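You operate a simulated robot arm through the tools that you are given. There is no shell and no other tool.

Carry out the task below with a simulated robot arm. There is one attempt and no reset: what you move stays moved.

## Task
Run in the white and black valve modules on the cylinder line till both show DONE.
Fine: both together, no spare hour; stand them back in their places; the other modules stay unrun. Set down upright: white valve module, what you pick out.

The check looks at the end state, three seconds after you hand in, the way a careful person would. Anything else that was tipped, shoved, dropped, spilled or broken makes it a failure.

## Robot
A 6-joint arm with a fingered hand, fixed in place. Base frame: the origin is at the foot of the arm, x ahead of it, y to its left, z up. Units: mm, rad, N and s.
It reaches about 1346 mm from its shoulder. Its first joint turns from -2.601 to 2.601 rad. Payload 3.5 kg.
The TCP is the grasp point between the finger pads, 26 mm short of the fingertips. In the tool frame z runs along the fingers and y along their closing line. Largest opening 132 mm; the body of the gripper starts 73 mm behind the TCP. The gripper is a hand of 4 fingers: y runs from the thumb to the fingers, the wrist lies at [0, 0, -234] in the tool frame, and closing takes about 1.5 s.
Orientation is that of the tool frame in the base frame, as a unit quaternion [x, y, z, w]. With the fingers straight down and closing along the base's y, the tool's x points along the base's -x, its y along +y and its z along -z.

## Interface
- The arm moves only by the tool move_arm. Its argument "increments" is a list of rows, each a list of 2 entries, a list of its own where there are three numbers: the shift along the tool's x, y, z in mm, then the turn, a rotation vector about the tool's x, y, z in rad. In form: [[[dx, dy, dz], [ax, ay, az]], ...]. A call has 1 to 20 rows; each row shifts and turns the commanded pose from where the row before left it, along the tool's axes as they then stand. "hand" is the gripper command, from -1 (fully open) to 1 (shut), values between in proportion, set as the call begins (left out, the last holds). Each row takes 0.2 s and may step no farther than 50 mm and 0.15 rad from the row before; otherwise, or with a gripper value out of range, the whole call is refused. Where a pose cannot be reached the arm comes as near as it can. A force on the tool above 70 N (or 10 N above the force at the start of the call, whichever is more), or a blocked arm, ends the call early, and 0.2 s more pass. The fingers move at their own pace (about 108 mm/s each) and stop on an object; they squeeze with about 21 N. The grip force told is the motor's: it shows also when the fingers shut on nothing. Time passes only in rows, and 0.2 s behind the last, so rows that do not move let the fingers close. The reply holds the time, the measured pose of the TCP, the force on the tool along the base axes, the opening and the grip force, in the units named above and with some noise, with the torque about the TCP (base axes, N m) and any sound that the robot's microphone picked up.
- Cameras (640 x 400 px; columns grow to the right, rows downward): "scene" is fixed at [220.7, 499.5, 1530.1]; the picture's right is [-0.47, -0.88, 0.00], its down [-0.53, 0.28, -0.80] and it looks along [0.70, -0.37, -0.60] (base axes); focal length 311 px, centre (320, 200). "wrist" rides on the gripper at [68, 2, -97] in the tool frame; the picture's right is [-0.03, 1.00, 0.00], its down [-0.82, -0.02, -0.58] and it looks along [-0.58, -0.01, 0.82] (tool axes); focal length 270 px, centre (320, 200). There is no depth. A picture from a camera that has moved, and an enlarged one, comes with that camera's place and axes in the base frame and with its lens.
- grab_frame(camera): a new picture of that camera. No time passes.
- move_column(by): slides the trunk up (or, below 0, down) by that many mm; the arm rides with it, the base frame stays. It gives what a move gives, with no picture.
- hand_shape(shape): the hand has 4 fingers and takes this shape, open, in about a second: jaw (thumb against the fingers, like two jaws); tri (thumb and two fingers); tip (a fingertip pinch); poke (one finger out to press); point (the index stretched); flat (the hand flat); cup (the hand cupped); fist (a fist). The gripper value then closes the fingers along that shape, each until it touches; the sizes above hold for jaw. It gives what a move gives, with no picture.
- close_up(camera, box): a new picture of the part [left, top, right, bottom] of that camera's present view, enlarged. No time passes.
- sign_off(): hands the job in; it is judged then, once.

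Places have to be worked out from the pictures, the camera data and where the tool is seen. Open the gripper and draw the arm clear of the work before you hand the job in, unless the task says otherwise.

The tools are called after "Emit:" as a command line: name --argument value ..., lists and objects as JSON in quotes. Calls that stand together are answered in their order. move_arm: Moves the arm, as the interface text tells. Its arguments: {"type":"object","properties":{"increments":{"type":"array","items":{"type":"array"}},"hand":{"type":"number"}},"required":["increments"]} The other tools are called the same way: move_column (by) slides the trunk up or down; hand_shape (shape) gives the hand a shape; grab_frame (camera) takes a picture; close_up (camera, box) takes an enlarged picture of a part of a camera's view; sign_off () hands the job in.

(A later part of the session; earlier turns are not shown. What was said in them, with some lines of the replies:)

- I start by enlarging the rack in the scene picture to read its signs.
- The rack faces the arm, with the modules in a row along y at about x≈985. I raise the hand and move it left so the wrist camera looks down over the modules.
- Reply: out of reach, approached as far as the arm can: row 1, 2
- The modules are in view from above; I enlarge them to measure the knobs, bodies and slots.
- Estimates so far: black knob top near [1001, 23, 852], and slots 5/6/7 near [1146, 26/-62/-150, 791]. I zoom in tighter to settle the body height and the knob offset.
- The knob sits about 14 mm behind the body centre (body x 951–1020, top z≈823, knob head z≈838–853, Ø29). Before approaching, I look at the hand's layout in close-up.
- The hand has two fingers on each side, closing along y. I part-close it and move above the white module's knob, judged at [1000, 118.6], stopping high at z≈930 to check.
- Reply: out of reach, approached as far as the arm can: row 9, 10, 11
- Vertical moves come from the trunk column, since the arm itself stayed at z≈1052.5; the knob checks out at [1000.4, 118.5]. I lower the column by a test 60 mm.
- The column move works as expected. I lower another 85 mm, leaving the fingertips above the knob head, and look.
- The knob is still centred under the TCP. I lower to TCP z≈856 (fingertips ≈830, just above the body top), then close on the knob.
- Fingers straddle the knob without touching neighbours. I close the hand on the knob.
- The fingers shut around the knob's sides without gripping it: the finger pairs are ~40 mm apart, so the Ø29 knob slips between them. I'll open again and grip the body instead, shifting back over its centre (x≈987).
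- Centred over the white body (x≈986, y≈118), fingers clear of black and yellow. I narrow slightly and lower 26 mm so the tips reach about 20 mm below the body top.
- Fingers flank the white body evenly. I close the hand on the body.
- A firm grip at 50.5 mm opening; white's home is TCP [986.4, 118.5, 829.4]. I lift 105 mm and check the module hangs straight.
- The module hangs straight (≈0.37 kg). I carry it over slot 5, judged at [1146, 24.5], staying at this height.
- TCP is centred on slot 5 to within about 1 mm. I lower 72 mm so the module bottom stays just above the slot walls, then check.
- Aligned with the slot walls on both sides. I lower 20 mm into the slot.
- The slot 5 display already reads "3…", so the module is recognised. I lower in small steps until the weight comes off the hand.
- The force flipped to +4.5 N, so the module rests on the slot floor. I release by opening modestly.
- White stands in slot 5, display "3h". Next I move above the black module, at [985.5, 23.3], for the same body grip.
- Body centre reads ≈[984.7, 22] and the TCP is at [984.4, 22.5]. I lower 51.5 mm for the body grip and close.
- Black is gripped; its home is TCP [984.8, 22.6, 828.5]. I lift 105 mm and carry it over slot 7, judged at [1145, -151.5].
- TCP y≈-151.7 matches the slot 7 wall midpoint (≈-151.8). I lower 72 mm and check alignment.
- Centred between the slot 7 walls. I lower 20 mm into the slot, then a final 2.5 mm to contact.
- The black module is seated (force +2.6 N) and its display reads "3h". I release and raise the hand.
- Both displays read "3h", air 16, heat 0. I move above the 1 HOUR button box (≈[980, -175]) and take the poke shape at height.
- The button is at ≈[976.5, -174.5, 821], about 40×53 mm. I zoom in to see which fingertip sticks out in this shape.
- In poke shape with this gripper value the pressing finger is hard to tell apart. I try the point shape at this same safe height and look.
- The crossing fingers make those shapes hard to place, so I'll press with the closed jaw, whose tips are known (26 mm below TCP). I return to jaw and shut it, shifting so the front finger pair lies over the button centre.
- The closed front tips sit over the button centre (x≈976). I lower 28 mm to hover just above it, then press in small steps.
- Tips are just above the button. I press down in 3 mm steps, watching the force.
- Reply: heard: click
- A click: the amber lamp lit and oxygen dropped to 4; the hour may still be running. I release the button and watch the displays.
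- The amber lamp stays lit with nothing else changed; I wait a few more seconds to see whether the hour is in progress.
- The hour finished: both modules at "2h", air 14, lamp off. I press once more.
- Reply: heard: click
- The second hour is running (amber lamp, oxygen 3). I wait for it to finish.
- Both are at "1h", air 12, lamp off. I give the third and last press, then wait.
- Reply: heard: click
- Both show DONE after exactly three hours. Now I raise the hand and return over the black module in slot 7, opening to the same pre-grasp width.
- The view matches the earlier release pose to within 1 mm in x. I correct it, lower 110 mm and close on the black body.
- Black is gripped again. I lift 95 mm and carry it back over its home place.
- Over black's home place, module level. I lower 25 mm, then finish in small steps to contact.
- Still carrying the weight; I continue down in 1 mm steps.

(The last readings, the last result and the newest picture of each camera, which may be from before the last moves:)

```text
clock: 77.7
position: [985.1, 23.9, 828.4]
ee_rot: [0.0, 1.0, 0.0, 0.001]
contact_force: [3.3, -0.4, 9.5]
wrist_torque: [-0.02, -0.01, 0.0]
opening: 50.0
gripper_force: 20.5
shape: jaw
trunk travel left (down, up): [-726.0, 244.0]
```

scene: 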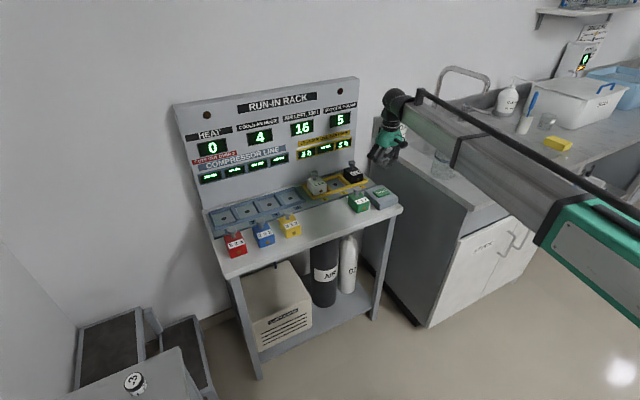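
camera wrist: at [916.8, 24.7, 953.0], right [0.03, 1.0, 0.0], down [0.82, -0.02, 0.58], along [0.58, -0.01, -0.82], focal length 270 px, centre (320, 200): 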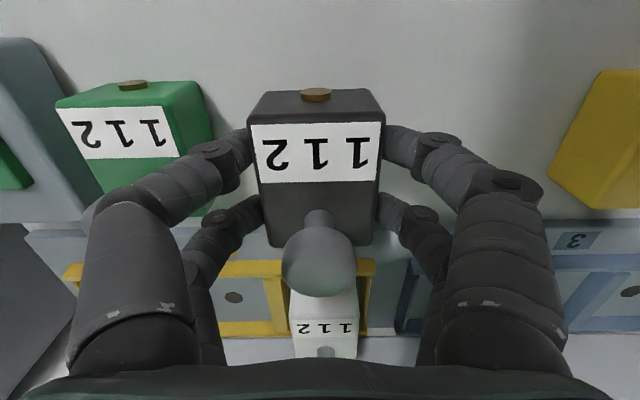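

Black is seated on the table. I ease up 1 mm, release, raise the hand and look.

Emit:
move_column --by 1

Emit:
move_arm --increments '[[[0, 0, 0], [0, 0, 0]], [[0, 0, 0], [0, 0, 0]], [[0, 0, 0], [0, 0, 0]], [[0, 0, 0], [0, 0, 0]], [[0, 0, 0], [0, 0, 0]]]' --hand -0.15

Emit:
move_column --by 113

Emit:
grab_frame --camera "wrist"

Emit:
close_up --camera "scene" --box '[290, 130, 386, 230]'

```text
clock: 78.2
position: [985.4, 23.6, 828.1]
ee_rot: [0.0, 1.0, 0.001, 0.0]
contact_force: [1.4, 0.1, 3.4]
wrist_torque: [-0.02, -0.04, 0.02]
opening: 50.0
gripper_force: 21.0
shape: jaw
trunk travel left (down, up): [-727.0, 243.0]
```

```text
clock: 79.4
position: [984.7, 23.7, 828.2]
ee_rot: [0.0, 1.0, 0.001, 0.0]
contact_force: [0.6, 0.2, 0.7]
wrist_torque: [-0.03, 0.0, -0.02]
opening: 75.1
gripper_force: 0.2
shape: jaw
trunk travel left (down, up): [-727.0, 243.0]
```

```text
clock: 80.8
position: [983.9, 23.6, 942.5]
ee_rot: [-0.001, 1.0, 0.0, 0.0]
contact_force: [0.8, -0.3, 0.9]
wrist_torque: [-0.02, 0.0, -0.05]
opening: 75.4
gripper_force: 0.0
shape: jaw
trunk travel left (down, up): [-840.0, 130.0]
```

```text
taken
camera wrist: at [916.7, 24.8, 1038.6], right [0.03, 1.0, 0.0], down [0.82, -0.02, 0.58], along [0.58, -0.01, -0.82], focal length 270 px, centre (320, 200)
```

wrist: 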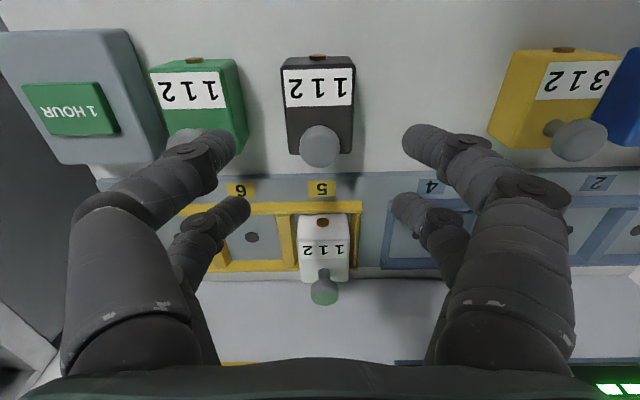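

```text
4.00 times, centred on (338, 180) of scene
camera zoom: at [220.7, 499.5, 1530.1], right [-0.47, -0.88, 0.0], down [-0.53, 0.28, -0.8], along [0.7, -0.37, -0.6], focal length 1242 px, centre (248, 280)
```

zoom: 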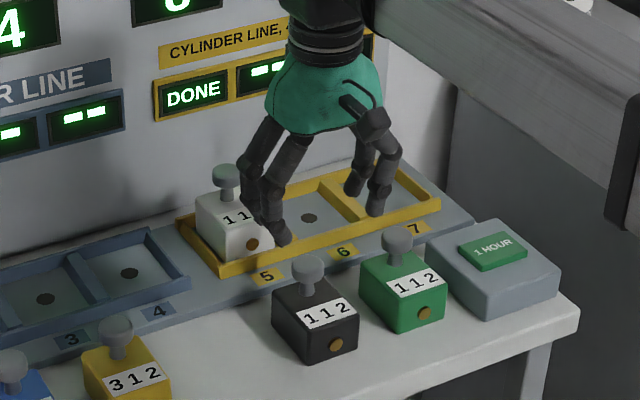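

Black stands at its original spot, upright. Now I move back over the white module in slot 5.

Emit:
move_arm --increments '[[[-32, 0.4, 0], [0, 0, 0]], [[-32, 0.4, 0], [0, 0, 0]], [[-32, 0.3, 0], [0, 0, 0]], [[-32, 0.3, 0], [0, 0, 0]], [[-32.5, 0, 0], [0, 0, 0]], [[0, 0, 0], [0, 0, 0]], [[0, 0, 0], [0, 0, 0]]]'

Emit:
grab_frame --camera "wrist"

```text
clock: 82.4
position: [1145.2, 24.6, 940.9]
ee_rot: [0.0, 1.0, 0.0, 0.0]
contact_force: [-0.2, 1.2, -0.3]
wrist_torque: [0.01, 0.0, 0.01]
opening: 75.5
gripper_force: 0.0
shape: jaw
trunk travel left (down, up): [-840.0, 130.0]
```

```text
taken
camera wrist: at [1076.8, 26.1, 1038.9], right [0.03, 1.0, 0.0], down [0.82, -0.02, 0.58], along [0.58, -0.01, -0.82], focal length 270 px, centre (320, 200)
```

wrist: 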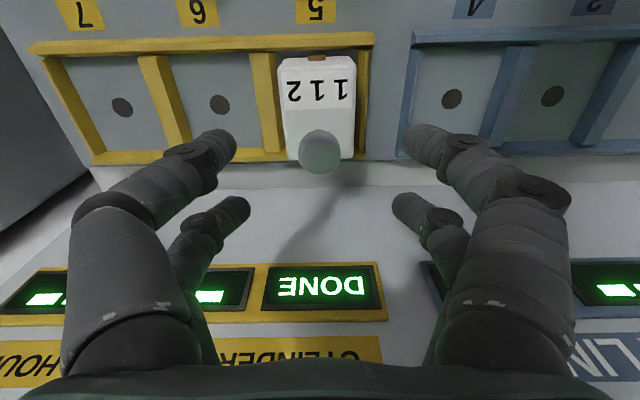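

The pose matches the earlier release within 1 mm. I nudge 0.6 mm, lower 100 mm and close on the white body.

Emit:
move_arm --increments '[[[-0.6, 0, 0], [0, 0, 0]], [[0, 0, 0], [0, 0, 0]]]'

Emit:
move_column --by -100

Emit:
move_arm --increments '[[[0, 0, 0], [0, 0, 0]], [[0, 0, 0], [0, 0, 0]], [[0, 0, 0], [0, 0, 0]], [[0, 0, 0], [0, 0, 0]], [[0, 0, 0], [0, 0, 0]], [[0, 0, 0], [0, 0, 0]]]' --hand 1

Emit:
grab_frame --camera "wrist"

Emit:
close_up --camera "scene" --box '[280, 130, 376, 210]'

```text
clock: 83.0
position: [1146.3, 24.1, 940.6]
ee_rot: [0.0, 1.0, 0.001, 0.0]
contact_force: [0.0, 0.4, -0.2]
wrist_torque: [0.05, -0.02, 0.0]
opening: 75.4
gripper_force: 0.1
shape: jaw
trunk travel left (down, up): [-840.0, 130.0]
```

```text
clock: 84.4
position: [1145.4, 24.2, 842.5]
ee_rot: [0.0, 1.0, 0.0, 0.0]
contact_force: [0.5, 0.5, 0.1]
wrist_torque: [-0.02, -0.01, 0.0]
opening: 75.3
gripper_force: 0.2
shape: jaw
trunk travel left (down, up): [-740.0, 230.0]
```

```text
clock: 85.8
position: [1145.6, 24.5, 841.0]
ee_rot: [0.0, 1.0, -0.001, 0.0]
contact_force: [0.4, -0.2, -0.1]
wrist_torque: [-0.06, 0.03, 0.01]
opening: 50.1
gripper_force: 21.2
shape: jaw
trunk travel left (down, up): [-740.0, 230.0]
```

```text
taken
camera wrist: at [1077.6, 26.1, 938.6], right [0.03, 1.0, 0.0], down [0.82, -0.02, 0.58], along [0.58, -0.01, -0.82], focal length 270 px, centre (320, 200)
```

wrist: 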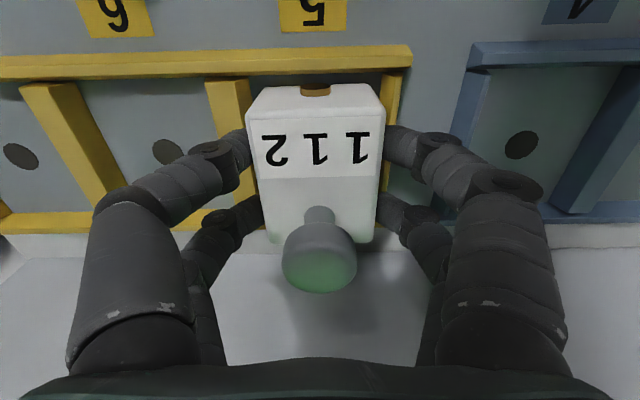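

```text
5.00 times, centred on (328, 170) of scene
camera zoom: at [220.7, 499.5, 1530.1], right [-0.47, -0.88, 0.0], down [-0.53, 0.28, -0.8], along [0.7, -0.37, -0.6], focal length 1553 px, centre (280, 350)
```

zoom: 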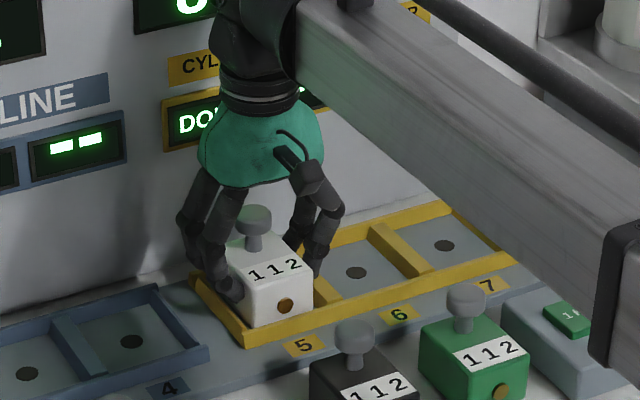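

White is gripped. I lift 95 mm, carry it back over its home place (camera target [918.3, 120.5]) and lower to just above the table.

Emit:
move_column --by 95

Emit:
move_arm --increments '[[[32, 19, 0], [0, 0, 0]], [[32, 19, 0], [0, 0, 0]], [[32, 19, 0], [0, 0, 0]], [[32, 19, 0], [0, 0, 0]], [[31.3, 18.4, 0], [0, 0, 0]], [[0, 0, 0], [0, 0, 0]], [[0, 0, 0], [0, 0, 0]]]'

Emit:
move_column --by -80

Emit:
grab_frame --camera "wrist"

Emit:
close_up --camera "scene" --box '[270, 150, 370, 240]'

```text
clock: 87.1
position: [1146.3, 23.4, 935.6]
ee_rot: [0.0, 1.0, 0.0, -0.001]
contact_force: [-0.5, 0.3, -3.3]
wrist_torque: [0.0, 0.0, -0.05]
opening: 50.3
gripper_force: 20.8
shape: jaw
trunk travel left (down, up): [-835.0, 135.0]
```

```text
clock: 88.7
position: [987.2, 119.0, 936.1]
ee_rot: [0.0, 1.0, 0.0, 0.0]
contact_force: [-0.3, 0.3, -2.4]
wrist_torque: [0.01, 0.03, 0.03]
opening: 50.1
gripper_force: 20.8
shape: jaw
trunk travel left (down, up): [-835.0, 135.0]
```

```text
clock: 89.8
position: [987.4, 119.7, 855.6]
ee_rot: [0.0, 1.0, 0.0, -0.001]
contact_force: [-0.2, 0.4, -3.0]
wrist_torque: [-0.05, -0.02, -0.03]
opening: 49.9
gripper_force: 21.2
shape: jaw
trunk travel left (down, up): [-755.0, 215.0]
```

```text
taken
camera wrist: at [919.6, 120.3, 953.5], right [0.03, 1.0, 0.0], down [0.82, -0.02, 0.58], along [0.58, -0.01, -0.82], focal length 270 px, centre (320, 200)
```

wrist: 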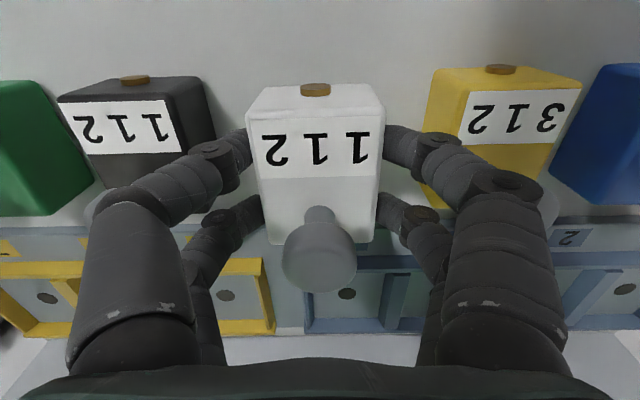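

```text
4.44 times, centred on (320, 195) of scene
camera zoom: at [220.7, 499.5, 1530.1], right [-0.47, -0.88, 0.0], down [-0.53, 0.28, -0.8], along [0.7, -0.37, -0.6], focal length 1380 px, centre (320, 222)
```

zoom: 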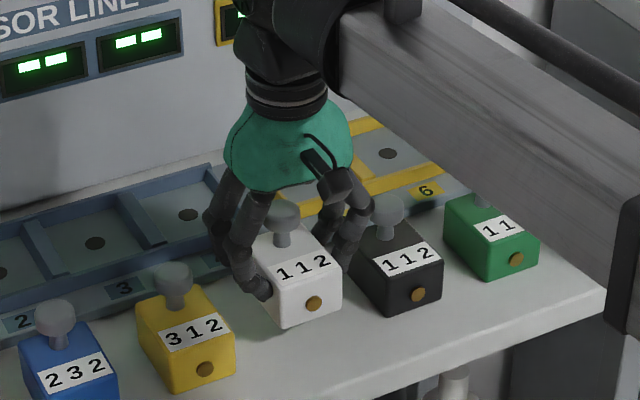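

About 1.3 mm too far in x; I correct that, then lower 25 mm toward contact.

Emit:
move_arm --increments '[[[1.3, 0.2, 0], [0, 0, 0]], [[0, 0, 0], [0, 0, 0]]]'

Emit:
move_column --by -25

Emit:
move_column --by -1

```text
clock: 90.4
position: [986.5, 119.0, 855.7]
ee_rot: [0.0, 1.0, 0.001, 0.0]
contact_force: [-0.2, 0.1, -3.6]
wrist_torque: [0.01, 0.04, -0.04]
opening: 50.0
gripper_force: 20.6
shape: jaw
trunk travel left (down, up): [-755.0, 215.0]
```

```text
clock: 91.1
position: [987.6, 119.5, 831.2]
ee_rot: [0.0, 1.0, 0.0, 0.0]
contact_force: [-0.4, -0.7, -3.6]
wrist_torque: [0.02, -0.02, -0.01]
opening: 50.2
gripper_force: 21.0
shape: jaw
trunk travel left (down, up): [-730.0, 240.0]
```

```text
clock: 91.7
position: [986.8, 118.7, 830.8]
ee_rot: [-0.001, 1.0, 0.001, 0.0]
contact_force: [0.6, -0.6, -2.8]
wrist_torque: [0.03, -0.02, -0.01]
opening: 49.8
gripper_force: 21.4
shape: jaw
trunk travel left (down, up): [-729.0, 241.0]
```

Still hanging (-2.8 N); I go down another millimetre at a time.

Emit:
move_column --by -1

Emit:
move_column --by -0.7

```text
clock: 92.2
position: [986.0, 119.5, 829.4]
ee_rot: [0.0, 1.0, 0.0, 0.001]
contact_force: [0.0, 0.3, -1.3]
wrist_torque: [-0.03, 0.03, 0.0]
opening: 50.0
gripper_force: 21.4
shape: jaw
trunk travel left (down, up): [-728.0, 242.0]
```

```text
clock: 92.7
position: [986.6, 118.4, 829.2]
ee_rot: [0.0, 1.0, 0.0, -0.001]
contact_force: [1.8, -0.5, 2.8]
wrist_torque: [-0.01, -0.05, -0.02]
opening: 49.9
gripper_force: 21.2
shape: jaw
trunk travel left (down, up): [-727.0, 243.0]
```

White rests on the table (+2.8 N). I release, raise the hand and look.

Emit:
move_arm --increments '[[[0, 0, 0], [0, 0, 0]], [[0, 0, 0], [0, 0, 0]], [[0, 0, 0], [0, 0, 0]], [[0, 0, 0], [0, 0, 0]], [[0, 0, 0], [0, 0, 0]]]' --hand -0.15

Emit:
move_column --by 200

Emit:
grab_frame --camera "wrist"

Emit:
grab_frame --camera "scene"

Emit:
close_up --camera "scene" --box '[195, 160, 405, 290]'

```text
clock: 93.9
position: [986.5, 118.9, 828.8]
ee_rot: [-0.001, 1.0, 0.0, 0.0]
contact_force: [-0.3, 0.0, 0.0]
wrist_torque: [-0.01, 0.02, 0.0]
opening: 75.2
gripper_force: 0.1
shape: jaw
trunk travel left (down, up): [-727.0, 243.0]
```

```text
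clock: 96.0
position: [987.5, 119.0, 1028.4]
ee_rot: [0.0, 1.0, 0.0, 0.0]
contact_force: [0.1, -0.5, 0.7]
wrist_torque: [-0.01, -0.01, -0.01]
opening: 75.2
gripper_force: 0.1
shape: jaw
trunk travel left (down, up): [-927.0, 43.0]
```

```text
taken
camera wrist: at [918.4, 120.6, 1125.9], right [0.03, 1.0, 0.0], down [0.82, -0.02, 0.58], along [0.58, -0.01, -0.82], focal length 270 px, centre (320, 200)
```

wrist: 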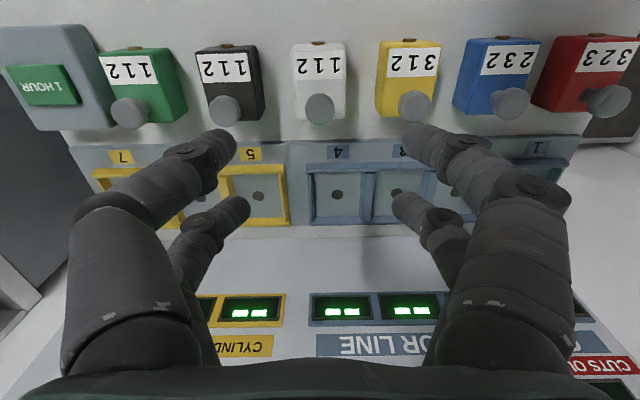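

```text
taken
```

scene: 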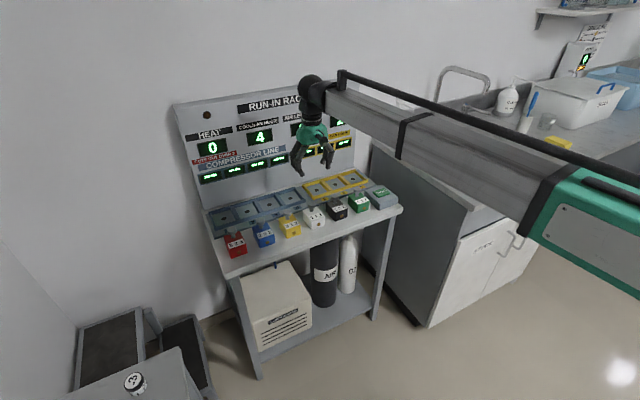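

```text
3.05 times, centred on (300, 225) of scene
camera zoom: at [220.7, 499.5, 1530.1], right [-0.47, -0.88, 0.0], down [-0.53, 0.28, -0.8], along [0.7, -0.37, -0.6], focal length 946 px, centre (381, 124)
```

zoom: 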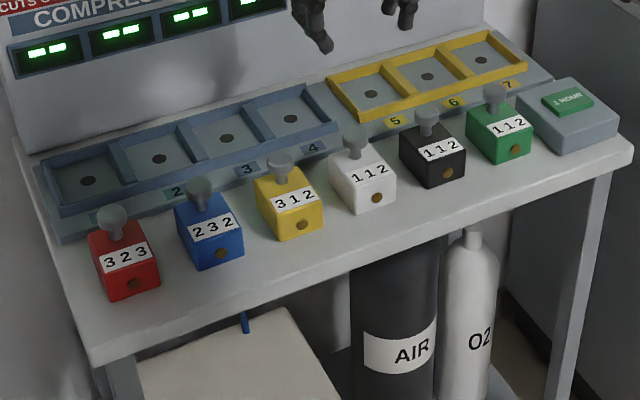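

All six modules stand where they were at the start, upright, and the slots are empty. I draw the arm back clear of the rack and open the hand.

Emit:
move_arm --increments '[[[40, 0, 0], [0, 0, 0]], [[40, 0, 0], [0, 0, 0]], [[40, -10, 0], [0, 0, 0]], [[40, -20, 0], [0, 0, 0]], [[40, -20, 0], [0, 0, 0]], [[40, -20, 0], [0, 0, 0]], [[40, -20, 0], [0, 0, 0]], [[10, 0, 0], [0, 0, 0]], [[0, 0, 0], [0, 0, 0]]]'

Emit:
move_arm --increments '[[[0, 0, 0], [0, 0, 0]], [[0, 0, 0], [0, 0, 0]], [[0, 0, 0], [0, 0, 0]], [[0, 0, 0], [0, 0, 0]]]' --hand -1

Emit:
grab_frame --camera "scene"

Emit:
close_up --camera "scene" --box '[170, 70, 410, 220]'

```text
clock: 98.0
position: [695.6, 28.8, 1028.0]
ee_rot: [0.001, 1.0, -0.001, 0.0]
contact_force: [0.9, -0.5, -0.9]
wrist_torque: [0.01, -0.02, 0.0]
opening: 75.5
gripper_force: 0.1
shape: jaw
trunk travel left (down, up): [-927.0, 43.0]
```

```text
clock: 99.0
position: [695.8, 28.1, 1029.2]
ee_rot: [0.001, 1.0, 0.001, -0.001]
contact_force: [0.7, 0.8, 0.5]
wrist_torque: [0.0, 0.0, 0.01]
opening: 132.0
gripper_force: 0.1
shape: jaw
trunk travel left (down, up): [-927.0, 43.0]
```

```text
taken
```

scene: 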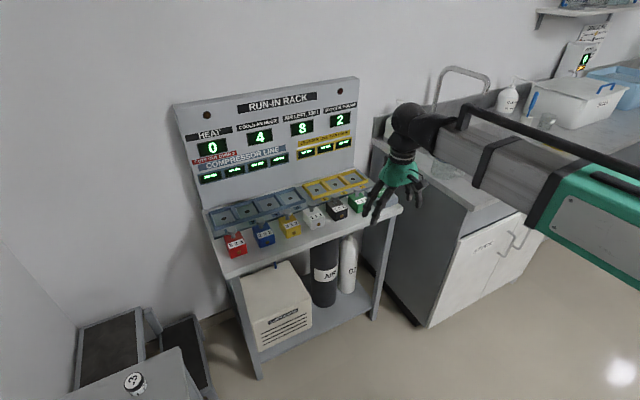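

```text
2.67 times, centred on (290, 145) of scene
camera zoom: at [220.7, 499.5, 1530.1], right [-0.47, -0.88, 0.0], down [-0.53, 0.28, -0.8], along [0.7, -0.37, -0.6], focal length 828 px, centre (400, 347)
```

zoom: 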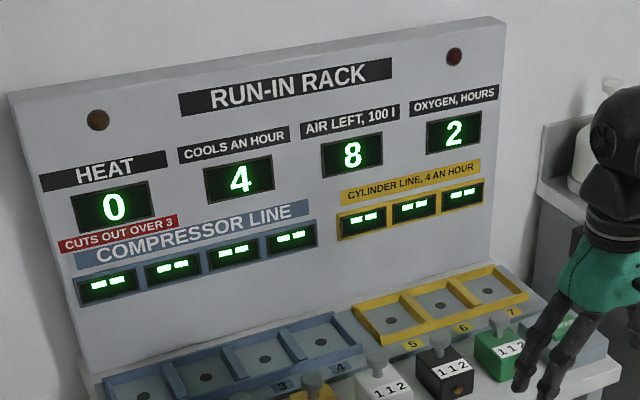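

Everything is in place: both modules ran exactly three hours together and showed DONE. They are back home upright, the hand is open and the arm is clear, so I hand in.

Emit:
sign_off

```text
The job is handed in.
```

The white and black valve modules were run in together on the cylinder line for three hours, and both displays showed DONE. I used three presses of the 1 HOUR button, so there was no spare hour.

- **Modules:** both are back upright at their starting spots, to within about a millimetre by the camera readings. The final pictures show the red, blue, yellow and green modules upright and where they started; they were never run.
- **Rack:** the slots are empty, so the cylinder displays are blank again. Heat stayed at 0 whenever I checked. Air left went from 16 to 8 and oxygen hours from 5 to 2.
- **Arm:** the hand is open and drawn back clear of the rack, and the job is handed in.

My first try at gripping the white module by its knob failed, because the fingers closed around the knob without holding it. I gripped both modules by the body instead, and nothing was tipped or dropped.
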